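You operate a simulated robot arm through the tools that you are given. There is no shell and no other tool. Be economical: measure what you need, move in short steps, check, and stop when the job is done.

You are at the controls of a simulated robot arm. One attempt, no reset.

JOB
Swap the binder's red pouch for the photos one and shut the lever.
Fine: the red pouch goes on the post end of the desk; both holes go over the posts.
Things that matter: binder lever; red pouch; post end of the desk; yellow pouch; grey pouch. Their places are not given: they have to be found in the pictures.

Only the result counts: the job must be done as asked and must still hold three seconds after the hand-in. Knocking over, shifting, dropping, spilling or breaking anything else fails it.

ROBOT AND FRAMES
A 7-joint arm with a two-finger parallel gripper, fixed in place. Base frame: the origin is at the foot of the arm, x ahead of it, y to its left, z up; the work surface is at about z = 750. Lengths are in mm, angles in rad, forces in N, time in s.
With the tool pointing down near the work surface it reaches from about 300 to 680 mm from the base axis. Its first joint turns from -1.152 to 1.152 rad. Payload 1.57 kg.
Tool frame: the origin (TCP) lies between the finger pads and is the grasp point; the fingertips stand 30 mm ahead of it; z points along the fingers, y is the line along which they close. The gripper opens to 110 mm. The fingers are 24 mm wide and 12 mm thick; the gripper's body (48 by 112 mm) begins 78 mm behind the TCP.
Orientation is that of the tool frame in the base frame, as a unit quaternion [x, y, z, w]. With the fingers straight down and closing along the base's y, the tool's x points along the base's -x, its y along +y and its z along -z.

CONTROLS
- The arm moves only by the tool jog_arm. Its argument "increments" is a list of rows, each an object of numbers (a shift or turn left out is 0, a gripper value left out holds the last): "dx", "dy", "dz": the shift along the tool's x, y, z in mm; "wx", "wy", "wz": the turn, a rotation vector about the tool's x, y, z in rad. In form: [{"dx": .., "dy": .., "dz": .., "wx": .., "wy": .., "wz": ..}, ...]. A call has 1 to 8 rows; each row is the pose to reach, as a shift and turn from the pose commanded when the call began, along the tool's axes at that moment. "jaw" is the opening, from 0 (shut) to 1 (fully open), set as the call begins (left out, the last holds). A row lasts 0.2 s, in which the tool goes at most 50 mm and 0.15 rad; a call with a longer step from one row to the next is refused whole, and so is a gripper value outside its range. A pose out of reach is approached as far as the arm can. The call stops where the force on the tool passes 60 N (or 10 N more than at its start, if that is more) or the arm is blocked; 0.2 s more then pass. The fingers move at their own pace (about 108 mm/s each) and stop on an object; they squeeze with about 27 N. The grip force told is the motor's: it shows also when the fingers shut on nothing. Time passes only in rows, and 0.2 s behind the last, so rows that repeat a pose let the fingers close. The reply holds the time, the measured pose of the TCP, the force on the tool along the base axes, the opening and the grip force, in the units named above and with some noise.
- Cameras (640 x 400 px; columns grow to the right, rows downward): "scene" is fixed at [161.4, -403.1, 1380.4]; the picture's right is [0.74, -0.67, 0.00], its down [-0.53, -0.58, -0.62] and it looks along [0.41, 0.46, -0.79] (base axes); focal length 263 px, centre (320, 200). "wrist" rides on the gripper at [-36, 0, -80] in the tool frame; the picture's right is [0.00, -1.00, 0.00], its down [0.97, 0.00, -0.24] and it looks along [0.24, 0.00, 0.97] (tool axes); focal length 218 px, centre (320, 200).
- camera(camera): a new picture of that camera. It takes no simulated time.
- locate(camera, pixels): for up to 12 pixels [column, row] of the newest picture of that camera ("zoom" is the newest enlarged one), the place [x, y, z] in the base frame of the surface seen there, good to about 3 mm. It takes no simulated time.
- zoom(camera, box): a new picture of the part [left, top, right, bottom] of that camera's present view, enlarged. It takes no simulated time.
- close_job(): hands the job in; it is judged then, once.

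Work in short steps. Measure before you move; look again where a grasp or a placing could have gone wrong, and mend it. You have 80 turns and 54 pictures in all, those below and enlarged ones among them. Open the gripper and draw the arm clear of the work before you hand the job in, unless the task says otherwise; then end with one line.

The tools are called after "Call:" as name(argument=value, ...) on one line, values as JSON. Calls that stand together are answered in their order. jog_arm: Moves the arm, as the interface text tells. Its arguments: {"type":"object","properties":{"increments":{"type":"array","items":{"type":"object","properties":{"dx":{"type":"number"},"dy":{"type":"number"},"dz":{"type":"number"},"wx":{"type":"number"},"wy":{"type":"number"},"wz":{"type":"number"}}}},"jaw":{"type":"number"}},"required":["increments"]} The other tools are called the same way: camera (camera) takes a picture; locate (camera, pixels) gives the place of the surface under pixels of a picture; zoom (camera, box) takes an enlarged picture of a part of a camera's view; close_job () hands the job in.

At the start:

```text
clock: 0.0
position: [357.1, -71.3, 1123.7]
tcp_rot: [0.0, 1.0, 0.0, -0.001]
contact_force: [-0.3, -0.6, -0.7]
finger_gap: 110.0
gripper_force: 0.2
```

scene: 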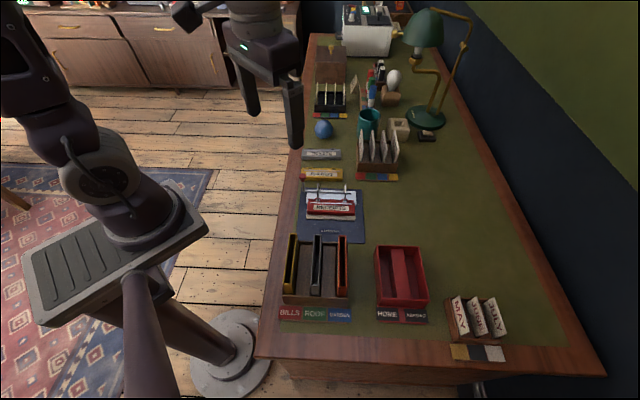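
wrist: 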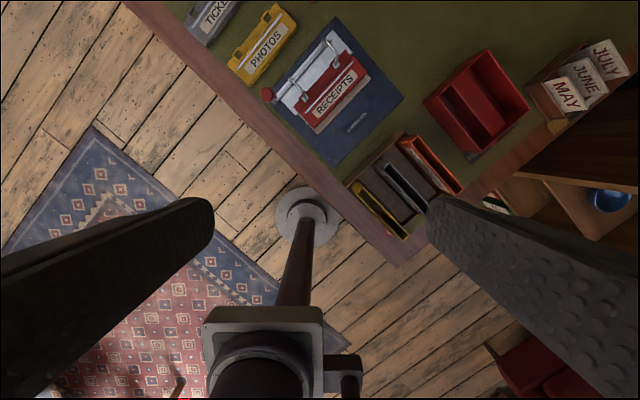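

The scene shows the binder around (330,205), with yellow and grey pouches at (322,173) and (322,154). I zoom in to read the details.

Call:
zoom(camera="scene", box=[270, 140, 390, 250])

Call:
zoom(camera="scene", box=[290, 0, 470, 130])

Call:
zoom(camera="scene", box=[250, 220, 550, 390])

```text
3.64 times, centred on (330, 195) of scene
```

zoom: 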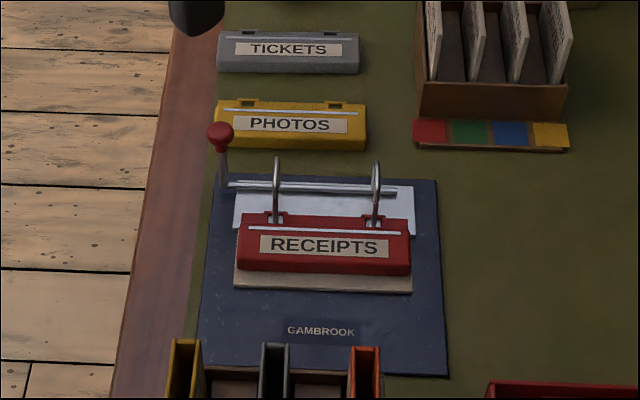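

```text
3.08 times, centred on (380, 65) of scene
```

zoom: 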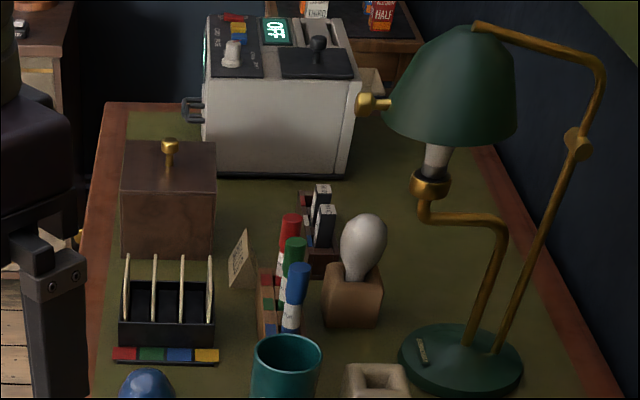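

```text
2.13 times, centred on (400, 305) of scene
```

zoom: 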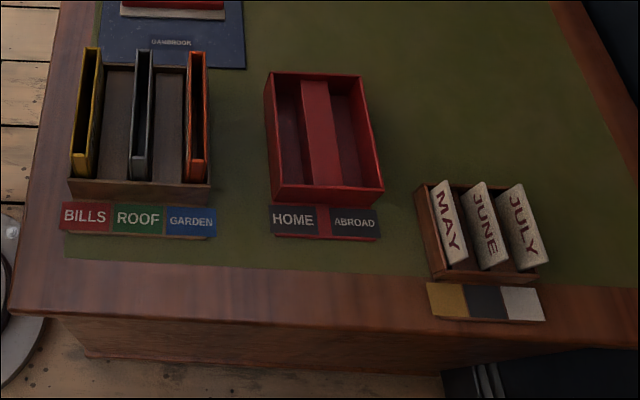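

Now I locate the key points in the scene picture: binder, pouches, trays and free desk.

Call:
locate(camera="scene", pixels=[[311, 165], [322, 176], [332, 193], [345, 186], [322, 154], [322, 173], [331, 208], [360, 215], [420, 265], [376, 245], [400, 220], [440, 230]])

Call:
zoom(camera="wrist", box=[200, 0, 420, 160])

Call:
zoom(camera="scene", box=[295, 175, 367, 220])

```text
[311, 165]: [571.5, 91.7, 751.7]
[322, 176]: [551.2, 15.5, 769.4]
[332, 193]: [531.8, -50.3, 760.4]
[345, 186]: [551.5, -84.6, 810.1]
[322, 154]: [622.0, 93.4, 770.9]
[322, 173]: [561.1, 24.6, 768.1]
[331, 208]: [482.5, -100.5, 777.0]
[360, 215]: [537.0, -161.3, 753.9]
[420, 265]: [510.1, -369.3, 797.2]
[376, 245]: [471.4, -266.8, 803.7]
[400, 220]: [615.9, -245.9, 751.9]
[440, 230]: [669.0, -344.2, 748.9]
```

```text
2.50 times, centred on (310, 80) of wrist
```

zoom: 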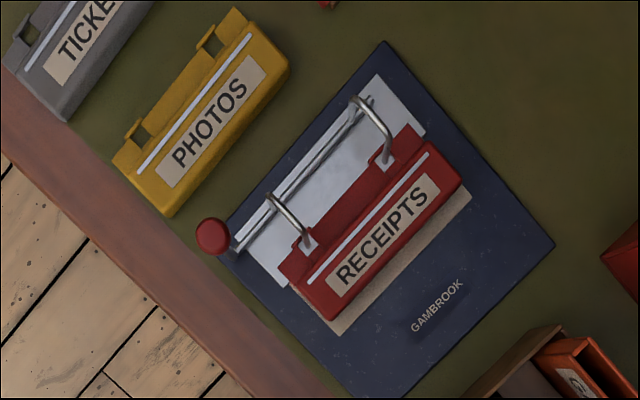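

```text
8.89 times, centred on (331, 198) of scene
```

zoom: 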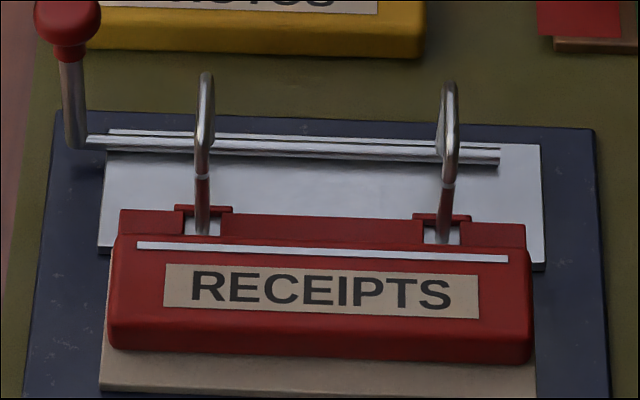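

The arches look closed, with the lever standing up. I measure the desk/binder angles and the ends of the desk.

Call:
locate(camera="scene", pixels=[[258, 355], [308, 40], [605, 375], [303, 190], [362, 191], [294, 238], [366, 243], [385, 225], [425, 305], [376, 302], [440, 290], [328, 131]])

Call:
locate(camera="wrist", pixels=[[333, 16], [403, 98], [338, 164], [268, 92], [440, 50], [430, 100], [490, 50], [430, 30], [380, 40]])

Call:
locate(camera="zoom", pixels=[[66, 20], [75, 145], [205, 76], [450, 86], [203, 232], [442, 240], [150, 247], [500, 260], [118, 325], [525, 340], [320, 330], [320, 228]])

```text
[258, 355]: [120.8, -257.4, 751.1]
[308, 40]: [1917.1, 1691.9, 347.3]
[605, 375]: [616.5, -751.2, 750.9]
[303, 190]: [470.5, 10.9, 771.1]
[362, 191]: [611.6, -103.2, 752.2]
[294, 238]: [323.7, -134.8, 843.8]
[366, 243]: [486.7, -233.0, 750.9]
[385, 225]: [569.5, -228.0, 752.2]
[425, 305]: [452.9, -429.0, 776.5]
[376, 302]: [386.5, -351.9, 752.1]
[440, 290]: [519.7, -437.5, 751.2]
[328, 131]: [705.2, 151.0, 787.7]
```

```text
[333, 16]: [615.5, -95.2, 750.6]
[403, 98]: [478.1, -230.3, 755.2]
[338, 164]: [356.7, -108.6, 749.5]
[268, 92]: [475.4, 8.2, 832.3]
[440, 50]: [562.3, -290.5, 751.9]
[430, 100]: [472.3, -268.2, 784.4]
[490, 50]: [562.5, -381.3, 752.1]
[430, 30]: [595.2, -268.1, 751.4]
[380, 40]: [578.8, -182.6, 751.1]
```

```text
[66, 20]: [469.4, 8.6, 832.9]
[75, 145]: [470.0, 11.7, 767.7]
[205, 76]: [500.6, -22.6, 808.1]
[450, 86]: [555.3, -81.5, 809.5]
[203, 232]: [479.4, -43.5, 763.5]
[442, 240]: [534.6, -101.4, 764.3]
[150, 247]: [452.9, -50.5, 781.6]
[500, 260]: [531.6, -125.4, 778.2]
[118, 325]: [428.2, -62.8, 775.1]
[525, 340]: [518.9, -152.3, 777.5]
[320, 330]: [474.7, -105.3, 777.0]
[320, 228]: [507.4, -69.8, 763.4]
```

Desk axes are at 45° to the base: u=(.707,.707) along the desk, v=(.707,-.707). I go above the binder with the tool turned 45° to see the mechanism closely.

Call:
jog_arm(increments=[{"dx": -24, "dy": -1, "dz": 18, "wz": 0.131}, {"dx": -48, "dy": -2, "dz": 36, "wz": 0.262}, {"dx": -72, "dy": -3, "dz": 55, "wz": 0.393}, {"dx": -96, "dy": -5, "dz": 73, "wz": 0.524}, {"dx": -120, "dy": -6, "dz": 92, "wz": 0.655}, {"dx": -145, "dy": -7, "dz": 110, "wz": 0.785}, {"dx": -145, "dy": -7, "dz": 110, "wz": 0.785}], jaw=0.9)

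Call:
camera(camera="wrist")

```text
clock: 1.6
position: [500.5, -78.7, 1010.6]
tcp_rot: [0.383, 0.924, 0.0, 0.0]
contact_force: [0.3, 1.2, -0.2]
finger_gap: 99.0
gripper_force: 0.1
```

```text
46 pictures are left
```

wrist: 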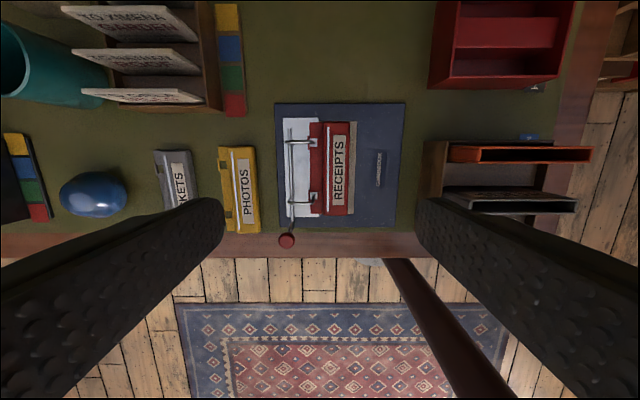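

Letters-like cards appear at (140,50). I zoom in on those and on the binder and on the red tray.

Call:
zoom(camera="wrist", box=[0, 0, 260, 160])

Call:
zoom(camera="wrist", box=[205, 95, 415, 255])

Call:
zoom(camera="scene", box=[340, 90, 450, 190])

Call:
zoom(camera="wrist", box=[400, 0, 640, 160])

```text
2.46 times, centred on (130, 80) of wrist
```

zoom: 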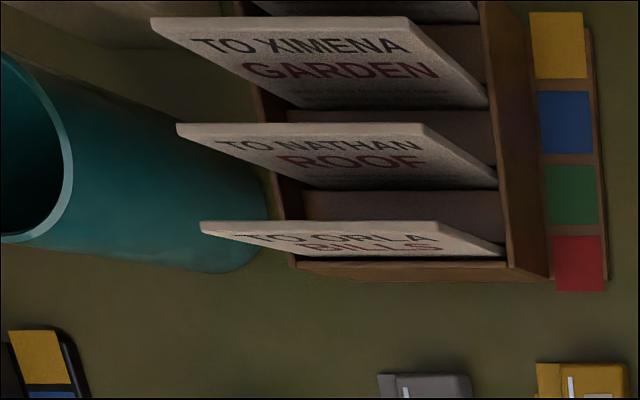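

```text
2.50 times, centred on (310, 175) of wrist
```

zoom: 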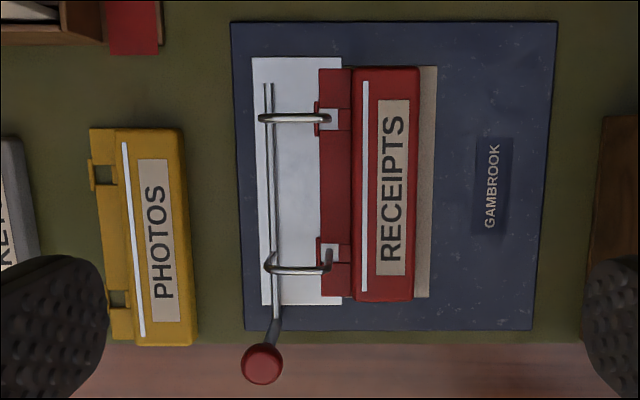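

```text
4.00 times, centred on (395, 140) of scene
```

zoom: 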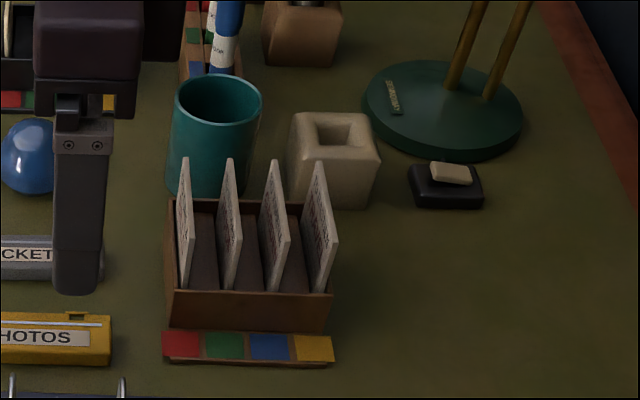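

```text
2.50 times, centred on (520, 80) of wrist
```

zoom: 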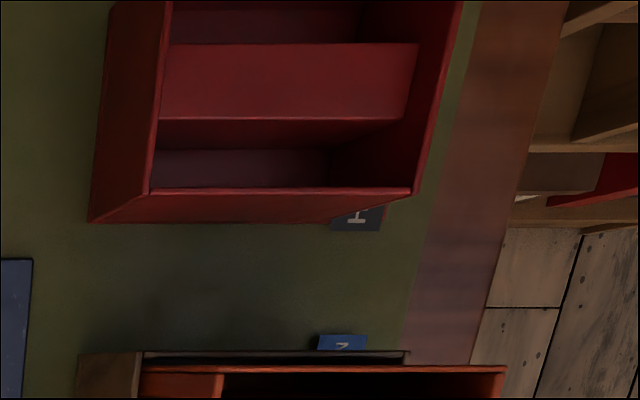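

The posts and arches are closed, lever upright. I measure the yellow pouch extents and lever knob from this wrist view before swinging the lever.

Call:
locate(camera="wrist", pixels=[[287, 241], [220, 150], [255, 150], [226, 230], [262, 230], [238, 190], [246, 190], [223, 160], [158, 153], [190, 153], [293, 155], [297, 225]])

Call:
zoom(camera="wrist", box=[270, 110, 360, 250])

```text
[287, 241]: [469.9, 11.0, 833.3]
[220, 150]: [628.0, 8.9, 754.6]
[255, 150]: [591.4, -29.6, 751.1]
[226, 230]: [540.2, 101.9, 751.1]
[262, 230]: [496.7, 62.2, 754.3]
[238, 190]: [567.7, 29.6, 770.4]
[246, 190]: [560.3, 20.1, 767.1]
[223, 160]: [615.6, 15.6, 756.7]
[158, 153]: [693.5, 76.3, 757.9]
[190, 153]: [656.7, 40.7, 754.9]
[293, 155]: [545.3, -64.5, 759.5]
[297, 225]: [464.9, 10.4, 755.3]
```

```text
2.86 times, centred on (315, 180) of wrist
```

zoom: 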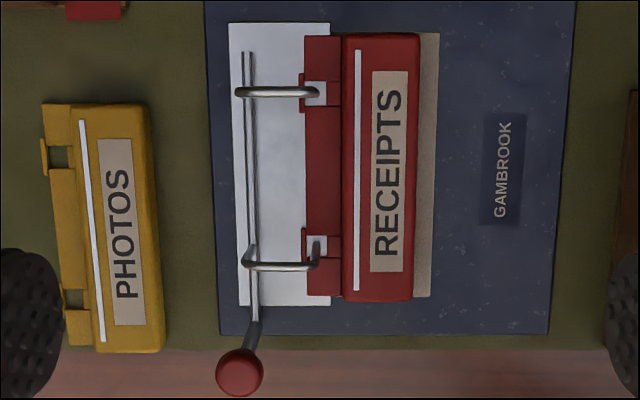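

Knob at s≈340, t≈325, z≈833; rod at s≈341, z≈765. I close the fingers and go down beside the knob on the pouch side (s≈305).

Call:
jog_arm(increments=[{"dx": 42, "dy": 3, "dz": 20}, {"dx": 84.6, "dy": 6, "dz": 40}, {"dx": 84.6, "dy": 6, "dz": 80}, {"dx": 84.6, "dy": 6, "dz": 125}, {"dx": 84.6, "dy": 6, "dz": 168}, {"dx": 84.6, "dy": 6, "dz": 168}], jaw=0)

Call:
zoom(camera="scene", box=[270, 140, 390, 250])

```text
clock: 3.0
position: [444.6, -10.9, 842.6]
tcp_rot: [0.383, 0.924, -0.001, 0.0]
contact_force: [0.6, -0.2, -0.3]
finger_gap: 0.0
gripper_force: 21.0
```

```text
3.64 times, centred on (330, 195) of scene
```

zoom: 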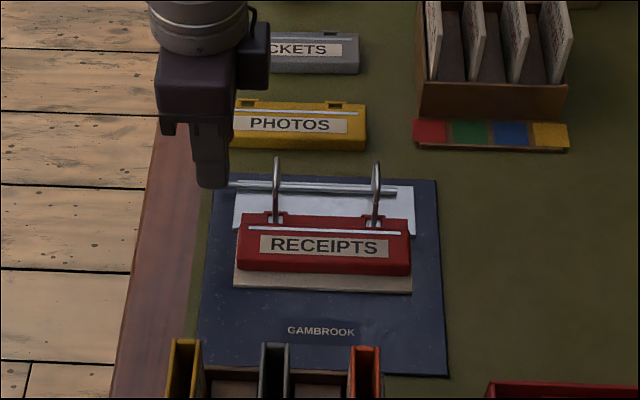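

The fingers are beside the knob without contact. I push gently toward the yellow-pouch side (+u) and check forces.

Call:
jog_arm(increments=[{"dy": 8}, {"dy": 14}, {"dy": 20, "dz": 1}, {"dy": 26, "dz": 2}, {"dy": 32, "dz": 4}])

Call:
zoom(camera="scene", box=[270, 140, 390, 250])

```text
clock: 4.2
position: [467.7, 9.7, 839.6]
tcp_rot: [0.383, 0.924, 0.0, 0.0]
contact_force: [0.2, -0.7, 0.9]
finger_gap: 0.2
gripper_force: 21.4
```

```text
3.64 times, centred on (330, 195) of scene
```

zoom: 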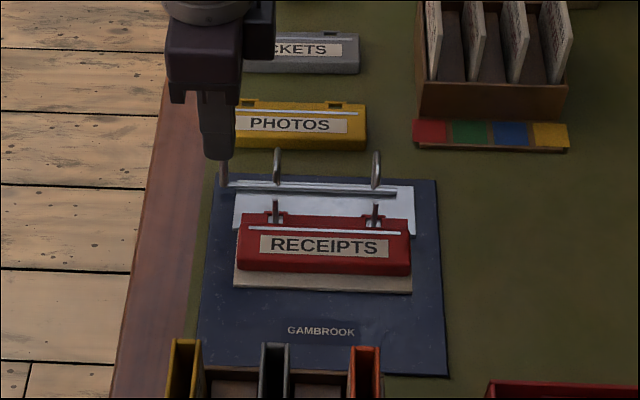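

The arches are opening (gaps above the posts). I carry on along the arc.

Call:
jog_arm(increments=[{"dy": 6, "dz": 3}, {"dy": 12, "dz": 6}, {"dy": 18, "dz": 10}, {"dy": 23, "dz": 14}, {"dy": 28, "dz": 19}, {"dy": 28, "dz": 19}])

Call:
zoom(camera="scene", box=[270, 140, 390, 250])

```text
clock: 5.6
position: [487.0, 27.1, 823.6]
tcp_rot: [0.382, 0.924, 0.001, 0.002]
contact_force: [-9.6, -2.0, 37.5]
finger_gap: 0.1
gripper_force: 20.9
```

```text
3.64 times, centred on (330, 195) of scene
```

zoom: 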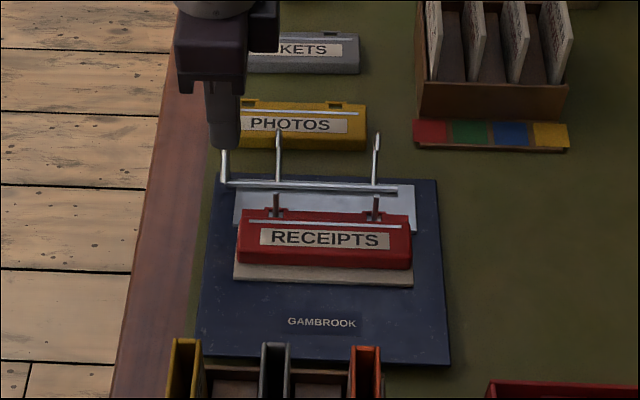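

The force of 37 N upward and the binder's front edge rising a little show that the lever is at its stop. I back off straight away.

Call:
jog_arm(increments=[{"dy": -1, "dz": -6}, {"dy": -4, "dz": -16}, {"dy": -15, "dz": -40}, {"dy": -30, "dz": -90}, {"dx": -40, "dy": -40, "dz": -130}, {"dx": -75, "dy": -50, "dz": -170}, {"dx": -75, "dy": -50, "dz": -170}])

Call:
zoom(camera="scene", box=[270, 140, 390, 250])

Call:
zoom(camera="wrist", box=[180, 80, 440, 260])

```text
refused: row 4 steps farther than a row can; nothing moved
```

```text
3.64 times, centred on (330, 195) of scene
```

zoom: 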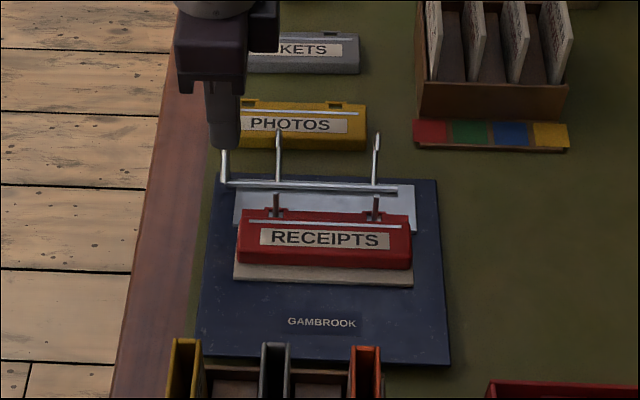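

```text
2.22 times, centred on (310, 170) of wrist
```

zoom: 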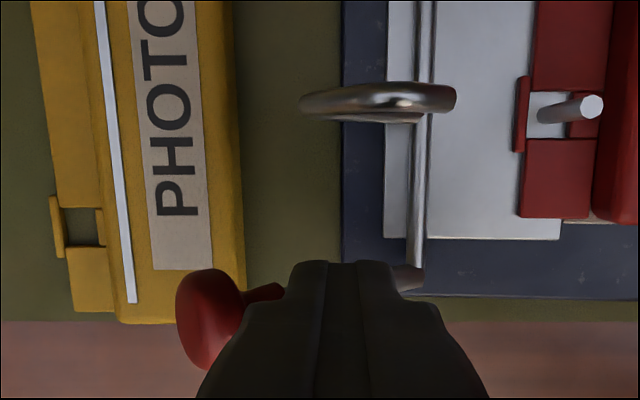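

The row step was too long; I retreat upward in slower steps to take the load off.

Call:
jog_arm(increments=[{"dy": -1, "dz": -6}, {"dy": -4, "dz": -16}, {"dy": -12, "dz": -40}, {"dy": -20, "dz": -80}, {"dx": -25, "dy": -30, "dz": -120}, {"dx": -50, "dy": -40, "dz": -155}, {"dx": -75, "dy": -50, "dz": -180}, {"dx": -75, "dy": -50, "dz": -180}])

Call:
zoom(camera="scene", box=[270, 140, 390, 250])

Call:
zoom(camera="wrist", box=[180, 80, 440, 260])

```text
clock: 7.4
position: [505.3, -59.7, 1005.4]
tcp_rot: [0.383, 0.924, 0.0, 0.0]
contact_force: [-0.6, -0.2, -0.9]
finger_gap: 0.0
gripper_force: 21.1
```

```text
3.64 times, centred on (330, 195) of scene
```

zoom: 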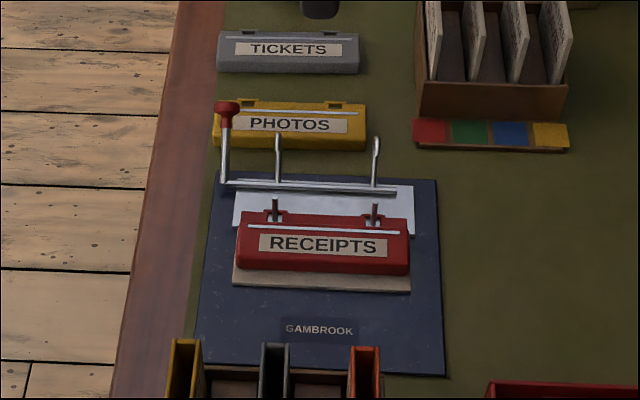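

```text
2.22 times, centred on (310, 170) of wrist
```

zoom: 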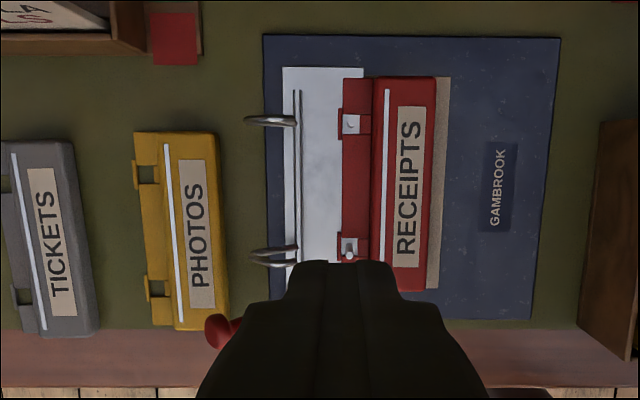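

The lever stays open and the arches are swung back. I centre the opened gripper over the red pouch (s≈273, t≈410), lower, and measure it.

Call:
jog_arm(increments=[{"dx": -5, "dy": -21, "dz": 30}, {"dx": -10.5, "dy": -42, "dz": 60}, {"dx": -10.5, "dy": -42, "dz": 85}, {"dx": -10.5, "dy": -42, "dz": 85}], jaw=0.95)

Call:
camera(camera="wrist")

```text
clock: 8.4
position: [482.2, -96.9, 921.0]
tcp_rot: [0.382, 0.924, 0.0, 0.0]
contact_force: [0.2, 0.1, 0.0]
finger_gap: 104.6
gripper_force: 0.2
```

```text
33 pictures are left
```

wrist: 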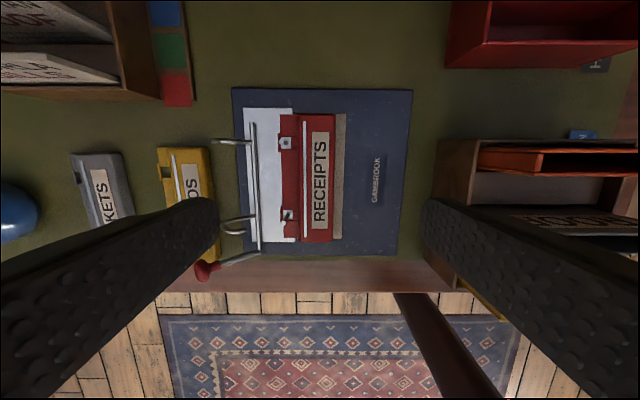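

I zoom in on the pouch at (310,180) to measure its edges and the post tops.

Call:
zoom(camera="wrist", box=[222, 90, 382, 260])

Call:
locate(camera="wrist", pixels=[[286, 143], [288, 215], [282, 180], [292, 180], [298, 180], [303, 180], [310, 180], [330, 180], [333, 180], [340, 180], [316, 114], [316, 243]])

```text
2.35 times, centred on (302, 175) of wrist
```

zoom: 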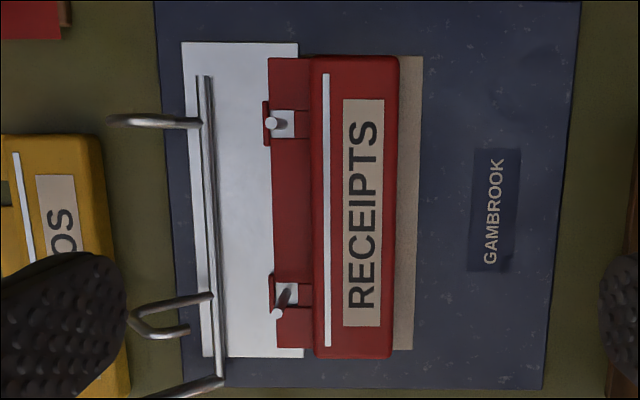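

```text
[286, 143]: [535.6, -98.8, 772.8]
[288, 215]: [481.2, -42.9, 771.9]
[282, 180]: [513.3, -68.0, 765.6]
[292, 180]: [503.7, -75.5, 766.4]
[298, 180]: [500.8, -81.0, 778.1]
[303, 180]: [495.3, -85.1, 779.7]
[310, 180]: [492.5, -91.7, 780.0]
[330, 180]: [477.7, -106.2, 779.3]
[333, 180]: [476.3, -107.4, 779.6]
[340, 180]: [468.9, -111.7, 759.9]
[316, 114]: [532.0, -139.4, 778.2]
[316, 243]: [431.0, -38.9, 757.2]
```

Body: s 259–298, top z 780, flap z 766, posts at s 309, t 370/449. I descend to grasp the body with the tips at z≈768.

Call:
jog_arm(increments=[{"dy": 5.5, "dz": 40}, {"dy": 5.5, "dz": 80}, {"dy": 5.5, "dz": 105}, {"dy": 5.5, "dz": 116}, {"dy": 5.5, "dz": 123}, {"dy": 5.5, "dz": 123}], jaw=0.55)

Call:
jog_arm(increments=[{}, {}, {}], jaw=0)

Call:
zoom(camera="wrist", box=[180, 80, 460, 280])

```text
clock: 9.8
position: [489.2, -94.3, 794.4]
tcp_rot: [0.382, 0.924, 0.0, 0.0]
contact_force: [0.4, 0.2, -0.8]
finger_gap: 60.4
gripper_force: 0.0
```

```text
clock: 10.6
position: [488.2, -94.2, 794.7]
tcp_rot: [0.383, 0.924, 0.0, 0.0]
contact_force: [-0.4, 0.4, 0.6]
finger_gap: 37.3
gripper_force: 26.5
```

```text
2.00 times, centred on (320, 180) of wrist
```

zoom: 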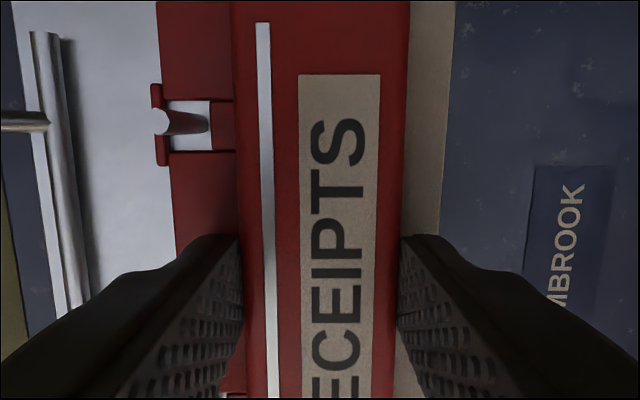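

The pouch is held (gap 37 mm). I lift straight up.

Call:
jog_arm(increments=[{"dz": -8}, {"dz": -18}, {"dz": -30}, {"dz": -50}, {"dz": -75}, {"dz": -100}])

Call:
camera(camera="scene")

Call:
camera(camera="wrist")

```text
clock: 12.0
position: [487.3, -96.9, 891.9]
tcp_rot: [0.383, 0.924, 0.0, 0.001]
contact_force: [-0.2, -0.1, -1.4]
finger_gap: 0.0
gripper_force: 21.4
```

```text
30 pictures are left
```

scene: 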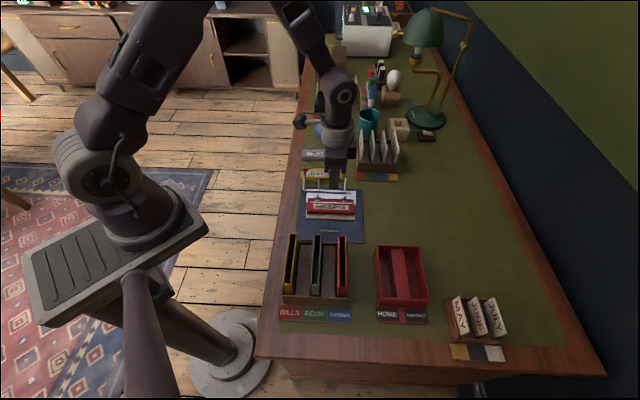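

```text
29 pictures are left
```

wrist: 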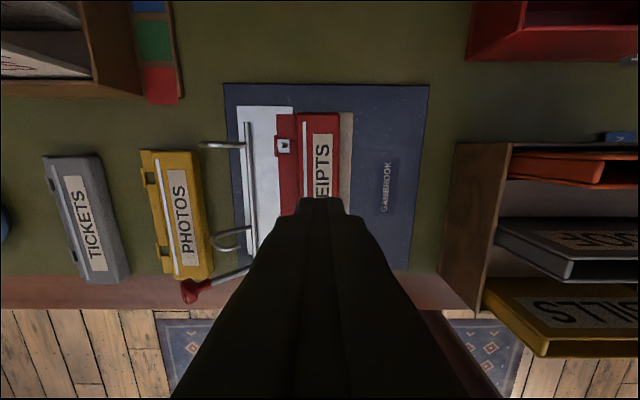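

The pouch slipped out (gap 0) and is still on the posts. I look closely at its state before gripping again.

Call:
zoom(camera="scene", box=[290, 170, 380, 240])

Call:
jog_arm(increments=[{}, {}], jaw=0.8)

Call:
zoom(camera="wrist", box=[220, 80, 400, 280])

```text
5.71 times, centred on (335, 205) of scene
```

zoom: 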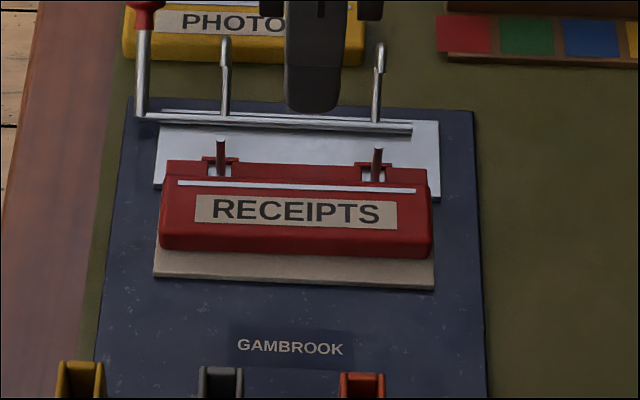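

```text
clock: 12.6
position: [487.3, -96.9, 892.0]
tcp_rot: [0.383, 0.924, 0.0, -0.001]
contact_force: [-0.4, -0.7, 0.3]
finger_gap: 88.1
gripper_force: 0.0
```

```text
2.00 times, centred on (310, 180) of wrist
```

zoom: 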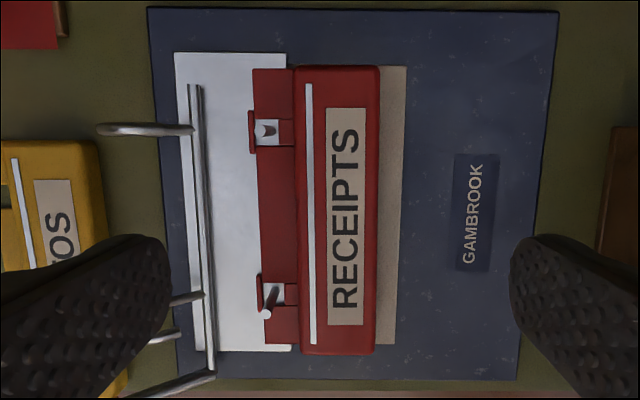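

I re-measure the pouch's body section on a row at zoom y=210 to choose a better grip.

Call:
locate(camera="zoom", pixels=[[262, 200], [280, 200], [293, 200], [298, 200], [304, 200], [310, 200], [350, 200], [372, 200], [378, 200], [384, 200], [395, 200], [415, 200]])

Call:
locate(camera="zoom", pixels=[[265, 128], [266, 313], [272, 292], [297, 70], [375, 70], [303, 350], [373, 350], [335, 70], [335, 350], [225, 100]])

```text
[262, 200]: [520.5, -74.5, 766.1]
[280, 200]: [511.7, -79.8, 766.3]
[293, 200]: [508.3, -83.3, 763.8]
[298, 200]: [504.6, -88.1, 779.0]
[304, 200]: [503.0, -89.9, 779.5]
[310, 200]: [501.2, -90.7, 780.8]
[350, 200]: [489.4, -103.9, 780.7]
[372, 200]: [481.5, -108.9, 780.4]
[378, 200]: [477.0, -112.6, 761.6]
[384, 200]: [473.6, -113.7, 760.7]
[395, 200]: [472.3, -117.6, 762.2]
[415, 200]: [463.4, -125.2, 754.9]
```

```text
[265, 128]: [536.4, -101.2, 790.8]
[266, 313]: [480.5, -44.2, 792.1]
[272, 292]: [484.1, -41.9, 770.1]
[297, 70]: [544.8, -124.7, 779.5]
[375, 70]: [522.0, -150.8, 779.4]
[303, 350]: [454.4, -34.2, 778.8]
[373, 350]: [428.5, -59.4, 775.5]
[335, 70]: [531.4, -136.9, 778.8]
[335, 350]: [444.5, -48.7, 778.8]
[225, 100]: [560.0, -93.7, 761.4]
```

The body tapers (about 31 mm at top, 42 mm at the base), so I grip as low as the flap permits and lift only a little, watching the gap.

Call:
jog_arm(increments=[{"dy": 2, "dz": 40}, {"dy": 2, "dz": 80}, {"dy": 2, "dz": 95}, {"dy": 2, "dz": 99.5}, {"dy": 2, "dz": 99.5}], jaw=0.55)

Call:
jog_arm(increments=[{}, {}, {}, {}], jaw=0)

Call:
jog_arm(increments=[{"dz": -2}, {"dz": -4}, {"dz": -6}])

```text
clock: 13.8
position: [490.4, -93.1, 792.8]
tcp_rot: [0.383, 0.924, 0.001, 0.001]
contact_force: [-1.3, 1.1, 10.0]
finger_gap: 60.1
gripper_force: 0.2
```

```text
clock: 14.8
position: [490.0, -93.7, 794.3]
tcp_rot: [0.383, 0.924, 0.0, 0.001]
contact_force: [-1.8, -5.8, 12.7]
finger_gap: 37.6
gripper_force: 26.5
```

```text
clock: 15.6
position: [489.4, -92.6, 800.6]
tcp_rot: [0.382, 0.924, 0.0, 0.0]
contact_force: [-0.7, -0.8, -0.5]
finger_gap: 37.3
gripper_force: 27.2
```

The gap is 37.3 mm after a 6 mm lift. I check whether the pouch came up along.

Call:
zoom(camera="scene", box=[290, 170, 380, 240])

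```text
5.71 times, centred on (335, 205) of scene
```

zoom: 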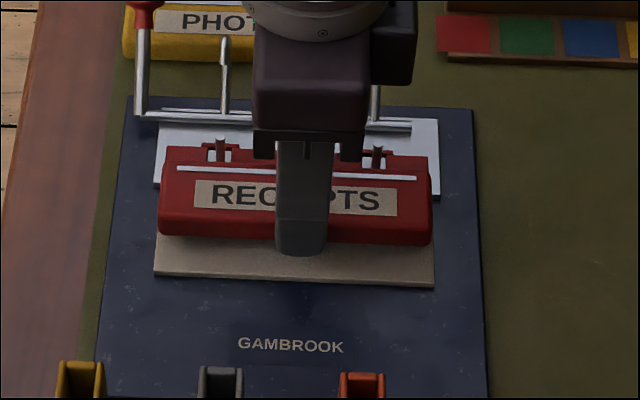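

The pouch is rising with the fingers. I continue slowly.

Call:
jog_arm(increments=[{"dz": -2}, {"dz": -4}, {"dz": -6}, {"dz": -8}, {"dz": -10}, {"dz": -12}, {"dz": -14}, {"dz": -16}])

Call:
jog_arm(increments=[{"dz": -2}, {"dz": -4}, {"dz": -6}, {"dz": -8}, {"dz": -10}, {"dz": -12}, {"dz": -14}, {"dz": -16}])

Call:
zoom(camera="scene", box=[290, 160, 380, 230])

```text
clock: 17.4
position: [489.0, -92.9, 816.8]
tcp_rot: [0.383, 0.924, 0.0, 0.0]
contact_force: [-1.9, -0.7, -1.3]
finger_gap: 37.4
gripper_force: 26.7
```

```text
clock: 19.2
position: [490.7, -94.3, 832.5]
tcp_rot: [0.382, 0.924, 0.0, 0.0]
contact_force: [0.1, -0.2, -1.7]
finger_gap: 37.4
gripper_force: 27.5
```

```text
5.71 times, centred on (335, 195) of scene
```

zoom: 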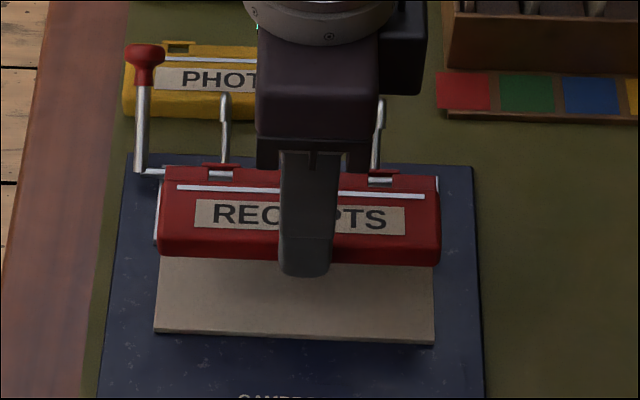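

The holes are clear of the posts. I rise 20 mm more, then carry it gently to s≈205, t≈590 beside the HOME/ABROAD post tray.

Call:
jog_arm(increments=[{"dz": -3}, {"dz": -8}, {"dz": -14}, {"dz": -20}, {"dy": -5, "dz": -24}, {"dy": -13, "dz": -24}, {"dy": -22, "dz": -24}, {"dy": -30, "dz": -24}])

Call:
jog_arm(increments=[{"dx": -5, "dy": -8}, {"dx": -15, "dy": -15}, {"dx": -27, "dy": -20}, {"dx": -40, "dy": -25}, {"dx": -53, "dy": -30}, {"dx": -66, "dy": -35}, {"dx": -79, "dy": -40}, {"dx": -90, "dy": -44}])

Call:
jog_arm(increments=[{"dx": -8}, {"dx": -20}, {"dx": -33}, {"dx": -46}, {"dx": -59}, {"dx": -72}, {"dx": -82}, {"dx": -87}])

Call:
camera(camera="scene")

Call:
camera(camera="wrist")

```text
clock: 21.0
position: [466.5, -113.6, 857.5]
tcp_rot: [0.382, 0.924, 0.0, 0.0]
contact_force: [-0.1, -1.0, -1.6]
finger_gap: 37.6
gripper_force: 26.4
```

```text
clock: 22.8
position: [499.3, -208.7, 857.4]
tcp_rot: [0.383, 0.924, 0.001, 0.0]
contact_force: [0.5, 0.6, -0.6]
finger_gap: 37.2
gripper_force: 27.3
```

```text
clock: 24.6
position: [563.5, -268.6, 856.3]
tcp_rot: [0.383, 0.924, 0.001, 0.001]
contact_force: [-1.8, 0.2, -1.0]
finger_gap: 37.3
gripper_force: 27.4
```

```text
24 pictures are left
```

scene: 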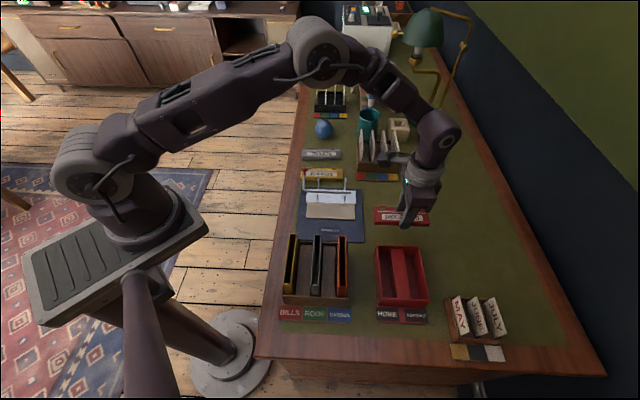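

```text
23 pictures are left
```

wrist: 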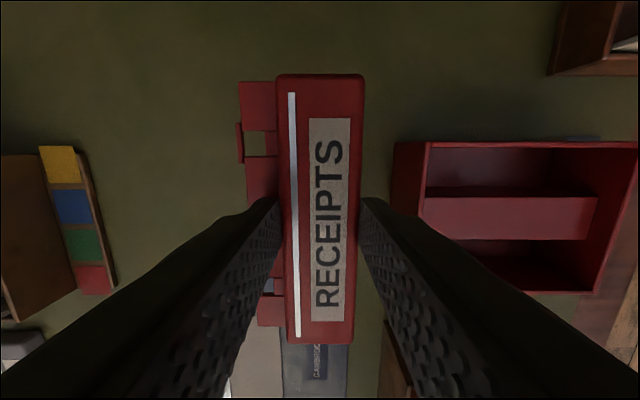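

Pouch held level, clear of the binder and the red tray. I lower it slowly to the desk (contact expected at TCP z≈786).

Call:
jog_arm(increments=[{"dz": 8}, {"dz": 20}, {"dz": 33}, {"dz": 46}, {"dz": 56}, {"dz": 62}, {"dz": 66}, {"dz": 69}])

Call:
jog_arm(increments=[{"dz": 1}, {"dz": 2}])

Call:
zoom(camera="scene", box=[350, 190, 450, 270])

```text
clock: 26.4
position: [562.0, -270.4, 787.7]
tcp_rot: [0.383, 0.924, 0.0, 0.0]
contact_force: [0.9, 0.4, -0.9]
finger_gap: 37.1
gripper_force: 27.0
```

```text
clock: 27.0
position: [562.3, -269.2, 787.2]
tcp_rot: [0.383, 0.924, 0.0, 0.0]
contact_force: [1.1, 0.2, -1.7]
finger_gap: 37.1
gripper_force: 27.2
```

```text
5.00 times, centred on (400, 230) of scene
```

zoom: 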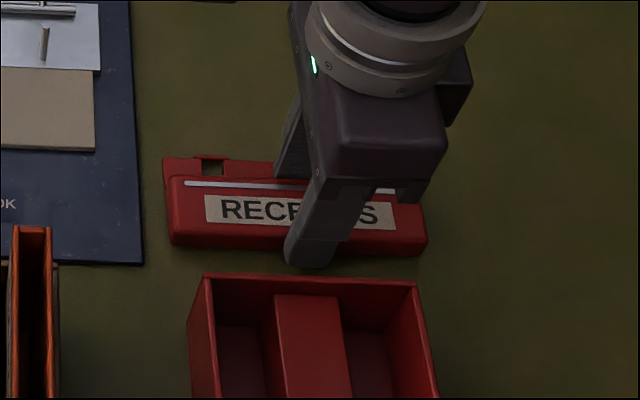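

I go down further in 1 mm steps until the desk takes the pouch's weight.

Call:
jog_arm(increments=[{"dz": 1}, {"dz": 2}, {"dz": 3}, {"dz": 4}])

```text
clock: 28.0
position: [563.0, -269.0, 783.9]
tcp_rot: [0.383, 0.924, -0.001, 0.0]
contact_force: [-6.9, 5.5, 31.7]
finger_gap: 37.2
gripper_force: 26.9
```

Contact (32 N). I ease up 2 mm, open moderately and lift away.

Call:
jog_arm(increments=[{"dz": -1}, {"dz": -2}])

Call:
jog_arm(increments=[{}, {}, {}], jaw=0.5)

Call:
jog_arm(increments=[{"dz": -10}, {"dz": -30}, {"dz": -70}, {"dz": -115}, {"dz": -115}])

Call:
camera(camera="wrist")

```text
clock: 28.6
position: [562.0, -268.0, 784.5]
tcp_rot: [0.383, 0.924, 0.001, -0.001]
contact_force: [0.7, -2.5, 4.2]
finger_gap: 37.2
gripper_force: 27.2
```

```text
clock: 29.4
position: [562.5, -269.0, 784.9]
tcp_rot: [0.383, 0.924, 0.0, 0.0]
contact_force: [-0.3, 0.0, -0.2]
finger_gap: 54.7
gripper_force: 0.0
```

```text
clock: 30.6
position: [563.0, -272.5, 897.4]
tcp_rot: [0.383, 0.924, -0.001, 0.0]
contact_force: [-0.4, -0.2, -0.2]
finger_gap: 54.9
gripper_force: 0.0
```

```text
21 pictures are left
```

wrist: 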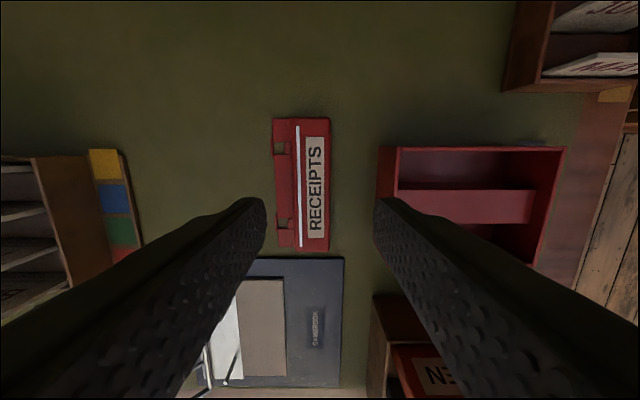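

Red pouch is laid down. Next I go above the yellow pouch (s≈420, t≈378), passing high over the binder.

Call:
jog_arm(increments=[{"dx": 15, "dy": 15, "dz": -40}, {"dx": 46, "dy": 46, "dz": -50}, {"dx": 78, "dy": 78, "dz": -55}, {"dx": 110, "dy": 110, "dz": -55}, {"dx": 142, "dy": 142, "dz": -55}, {"dx": 174, "dy": 174, "dz": -55}, {"dx": 205, "dy": 205, "dz": -50}, {"dx": 213, "dy": 213, "dz": -40}], jaw=0.95)

Call:
jog_arm(increments=[{}])

Call:
zoom(camera="wrist", box=[200, 80, 460, 280])

```text
clock: 32.4
position: [561.7, 32.4, 936.7]
tcp_rot: [0.383, 0.924, 0.0, 0.0]
contact_force: [-0.3, -0.1, 1.0]
finger_gap: 104.4
gripper_force: 0.0
```

```text
clock: 32.8
position: [562.6, 31.9, 935.9]
tcp_rot: [0.383, 0.924, 0.001, 0.001]
contact_force: [-0.1, 0.1, -0.4]
finger_gap: 104.4
gripper_force: 0.1
```

```text
2.00 times, centred on (330, 180) of wrist
```

zoom: 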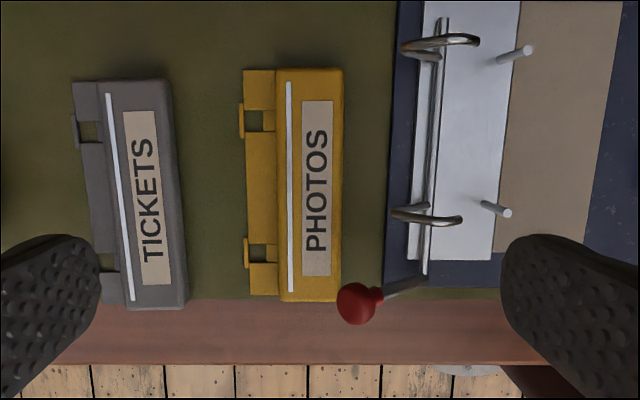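

The yellow pouch is aligned with the tool. I measure its edges, holes, the nearby arch tip and knob.

Call:
locate(camera="zoom", pixels=[[246, 190], [272, 190], [281, 190], [332, 190], [343, 190], [312, 75], [310, 296], [255, 120], [257, 251], [396, 214], [408, 46], [345, 300]])

Call:
locate(camera="zoom", pixels=[[528, 50], [506, 212], [281, 75], [283, 292], [337, 75], [334, 292], [400, 212], [455, 220], [420, 206], [245, 80], [250, 290]])

```text
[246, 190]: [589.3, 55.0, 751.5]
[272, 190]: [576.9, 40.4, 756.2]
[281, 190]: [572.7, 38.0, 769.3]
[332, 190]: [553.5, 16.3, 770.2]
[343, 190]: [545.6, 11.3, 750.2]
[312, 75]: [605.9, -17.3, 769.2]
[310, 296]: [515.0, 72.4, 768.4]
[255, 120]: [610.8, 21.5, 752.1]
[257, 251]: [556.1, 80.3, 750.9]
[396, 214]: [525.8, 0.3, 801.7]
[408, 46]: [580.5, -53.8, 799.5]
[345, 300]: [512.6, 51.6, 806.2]
```

```text
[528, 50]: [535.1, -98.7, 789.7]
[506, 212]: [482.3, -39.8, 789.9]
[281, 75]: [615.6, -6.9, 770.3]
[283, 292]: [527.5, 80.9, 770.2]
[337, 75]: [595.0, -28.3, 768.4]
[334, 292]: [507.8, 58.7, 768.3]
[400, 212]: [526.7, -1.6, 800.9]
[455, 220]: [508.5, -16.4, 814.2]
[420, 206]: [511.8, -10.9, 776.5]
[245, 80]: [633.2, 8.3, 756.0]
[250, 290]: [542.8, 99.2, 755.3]
```

The yellow body centre is s≈416, t≈377; arch tips reach s≈372 at t≈371 and the knob overhangs the pouch front at (s 399, t 326, z≈800). I grip at t≈385 with a narrow opening, going down carefully.

Call:
jog_arm(increments=[{"dx": -9.7, "dy": -4.4, "dz": 20}, {"dx": -9.7, "dy": -4.4, "dz": 60}, {"dx": -9.7, "dy": -4.4, "dz": 90}, {"dx": -9.7, "dy": -4.4, "dz": 90}], jaw=0.46)

Call:
zoom(camera="wrist", box=[180, 80, 460, 280])

```text
clock: 33.8
position: [566.3, 20.9, 847.6]
tcp_rot: [0.383, 0.924, 0.0, 0.0]
contact_force: [0.2, -0.9, 0.0]
finger_gap: 50.4
gripper_force: 0.1
```

```text
2.00 times, centred on (320, 180) of wrist
```

zoom: 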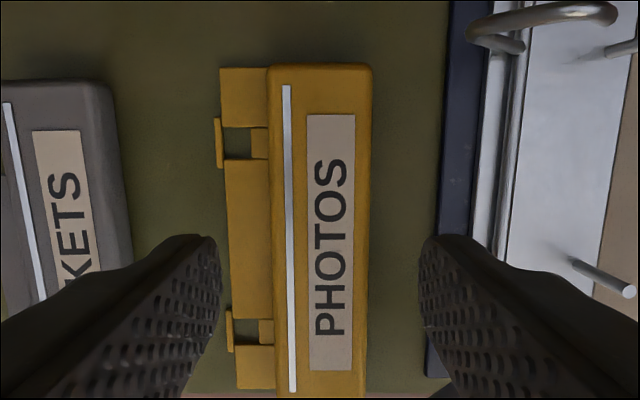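

Centred: the body spans zoom columns 268–370 about 320. I descend to the grip height and close.

Call:
jog_arm(increments=[{"dz": 25}, {"dz": 45}, {"dz": 55}, {"dz": 59}, {"dz": 61.5}, {"dz": 61.5}])

Call:
jog_arm(increments=[{}, {}, {}, {}], jaw=0)

Call:
zoom(camera="scene", box=[290, 140, 380, 210])

```text
clock: 35.2
position: [564.1, 22.0, 787.8]
tcp_rot: [0.382, 0.924, 0.0, 0.0]
contact_force: [-0.2, 0.5, 0.8]
finger_gap: 50.9
gripper_force: 0.0
```

```text
clock: 36.2
position: [565.5, 21.3, 787.3]
tcp_rot: [0.382, 0.924, 0.0, 0.0]
contact_force: [0.0, -1.4, 1.5]
finger_gap: 37.3
gripper_force: 26.4
```

```text
5.71 times, centred on (335, 175) of scene
```

zoom: 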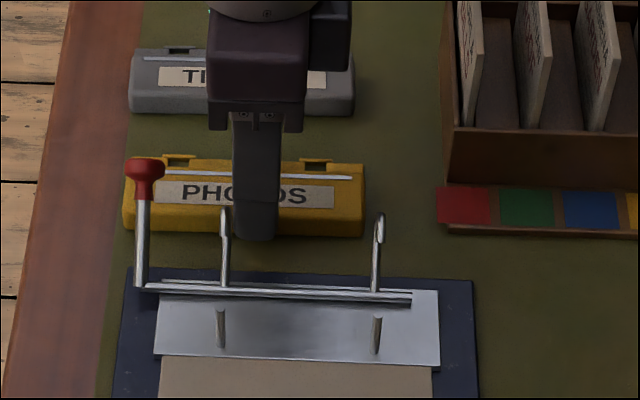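

Gripped at 787 but 2–3 mm higher than on the red one; I regrip slightly lower for security.

Call:
jog_arm(increments=[{}, {}, {"dz": 1.5}, {"dz": 2.7}, {"dz": 2.7}], jaw=0.45)

Call:
jog_arm(increments=[{}, {}, {}, {}], jaw=0)

Call:
jog_arm(increments=[{"dz": -2}, {"dz": -4}, {"dz": -6}, {"dz": -8}, {"dz": -9}])

Call:
zoom(camera="scene", box=[290, 140, 380, 210])

```text
clock: 37.4
position: [564.9, 21.3, 785.3]
tcp_rot: [0.383, 0.924, 0.0, 0.001]
contact_force: [-0.5, -0.7, 0.2]
finger_gap: 49.4
gripper_force: 0.1
```

```text
clock: 38.4
position: [565.2, 23.5, 785.0]
tcp_rot: [0.382, 0.924, 0.001, 0.0]
contact_force: [0.4, -0.3, 0.6]
finger_gap: 37.2
gripper_force: 26.4
```

```text
clock: 39.6
position: [565.2, 20.6, 795.2]
tcp_rot: [0.383, 0.924, 0.0, 0.0]
contact_force: [0.7, -0.2, -1.3]
finger_gap: 37.2
gripper_force: 27.1
```

```text
5.71 times, centred on (335, 175) of scene
```

zoom: 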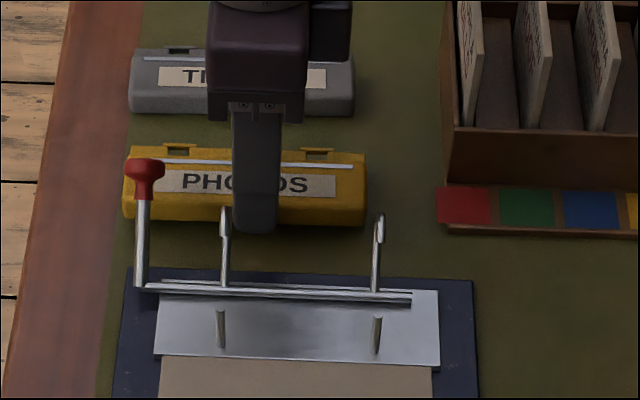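

It lifted level by ~10 mm. I shift +u 24 mm to clear the overhanging knob, then lift.

Call:
jog_arm(increments=[{"dy": 4}, {"dy": 10}, {"dy": 16}, {"dy": 21}, {"dy": 24}, {"dy": 24, "dz": -3}, {"dy": 24, "dz": -8}, {"dy": 24, "dz": -14}])

Call:
jog_arm(increments=[{"dz": -6}, {"dz": -14}, {"dz": -24}, {"dz": -36}, {"dz": -50}, {"dz": -64}, {"dz": -76}, {"dz": -84}])

Call:
zoom(camera="wrist", box=[180, 60, 460, 280])

```text
clock: 41.4
position: [582.8, 38.5, 807.4]
tcp_rot: [0.383, 0.924, 0.001, 0.0]
contact_force: [-0.7, -0.1, -2.0]
finger_gap: 37.2
gripper_force: 26.7
```

```text
clock: 43.2
position: [582.6, 38.7, 892.4]
tcp_rot: [0.382, 0.924, -0.001, 0.0]
contact_force: [-0.2, -0.8, -0.7]
finger_gap: 37.2
gripper_force: 27.2
```

```text
1.82 times, centred on (320, 170) of wrist
```

zoom: 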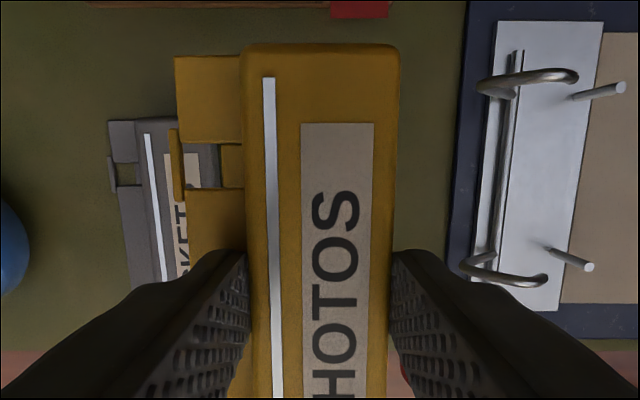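

Held firmly. I measure the hole's edges on the held pouch (zoom about (200,165)) and the post tops to compute the offset.

Call:
locate(camera="zoom", pixels=[[176, 165], [229, 165], [205, 138], [208, 195], [618, 88], [588, 267], [182, 70], [196, 240], [250, 100], [395, 100], [320, 48]])

Call:
zoom(camera="wrist", box=[240, 80, 330, 180])

```text
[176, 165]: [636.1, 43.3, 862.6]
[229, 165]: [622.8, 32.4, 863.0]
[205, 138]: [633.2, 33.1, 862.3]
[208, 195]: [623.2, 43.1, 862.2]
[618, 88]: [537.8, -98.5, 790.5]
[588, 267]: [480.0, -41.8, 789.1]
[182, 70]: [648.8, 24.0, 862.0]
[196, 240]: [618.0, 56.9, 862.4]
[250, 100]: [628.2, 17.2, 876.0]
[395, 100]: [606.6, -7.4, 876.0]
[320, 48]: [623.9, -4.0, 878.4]
```

```text
4.00 times, centred on (285, 130) of wrist
```

zoom: 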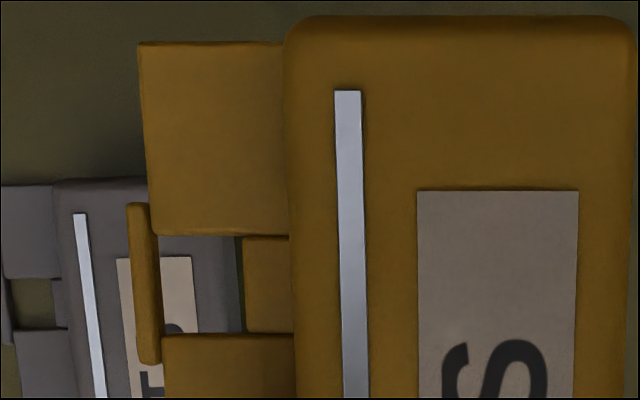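

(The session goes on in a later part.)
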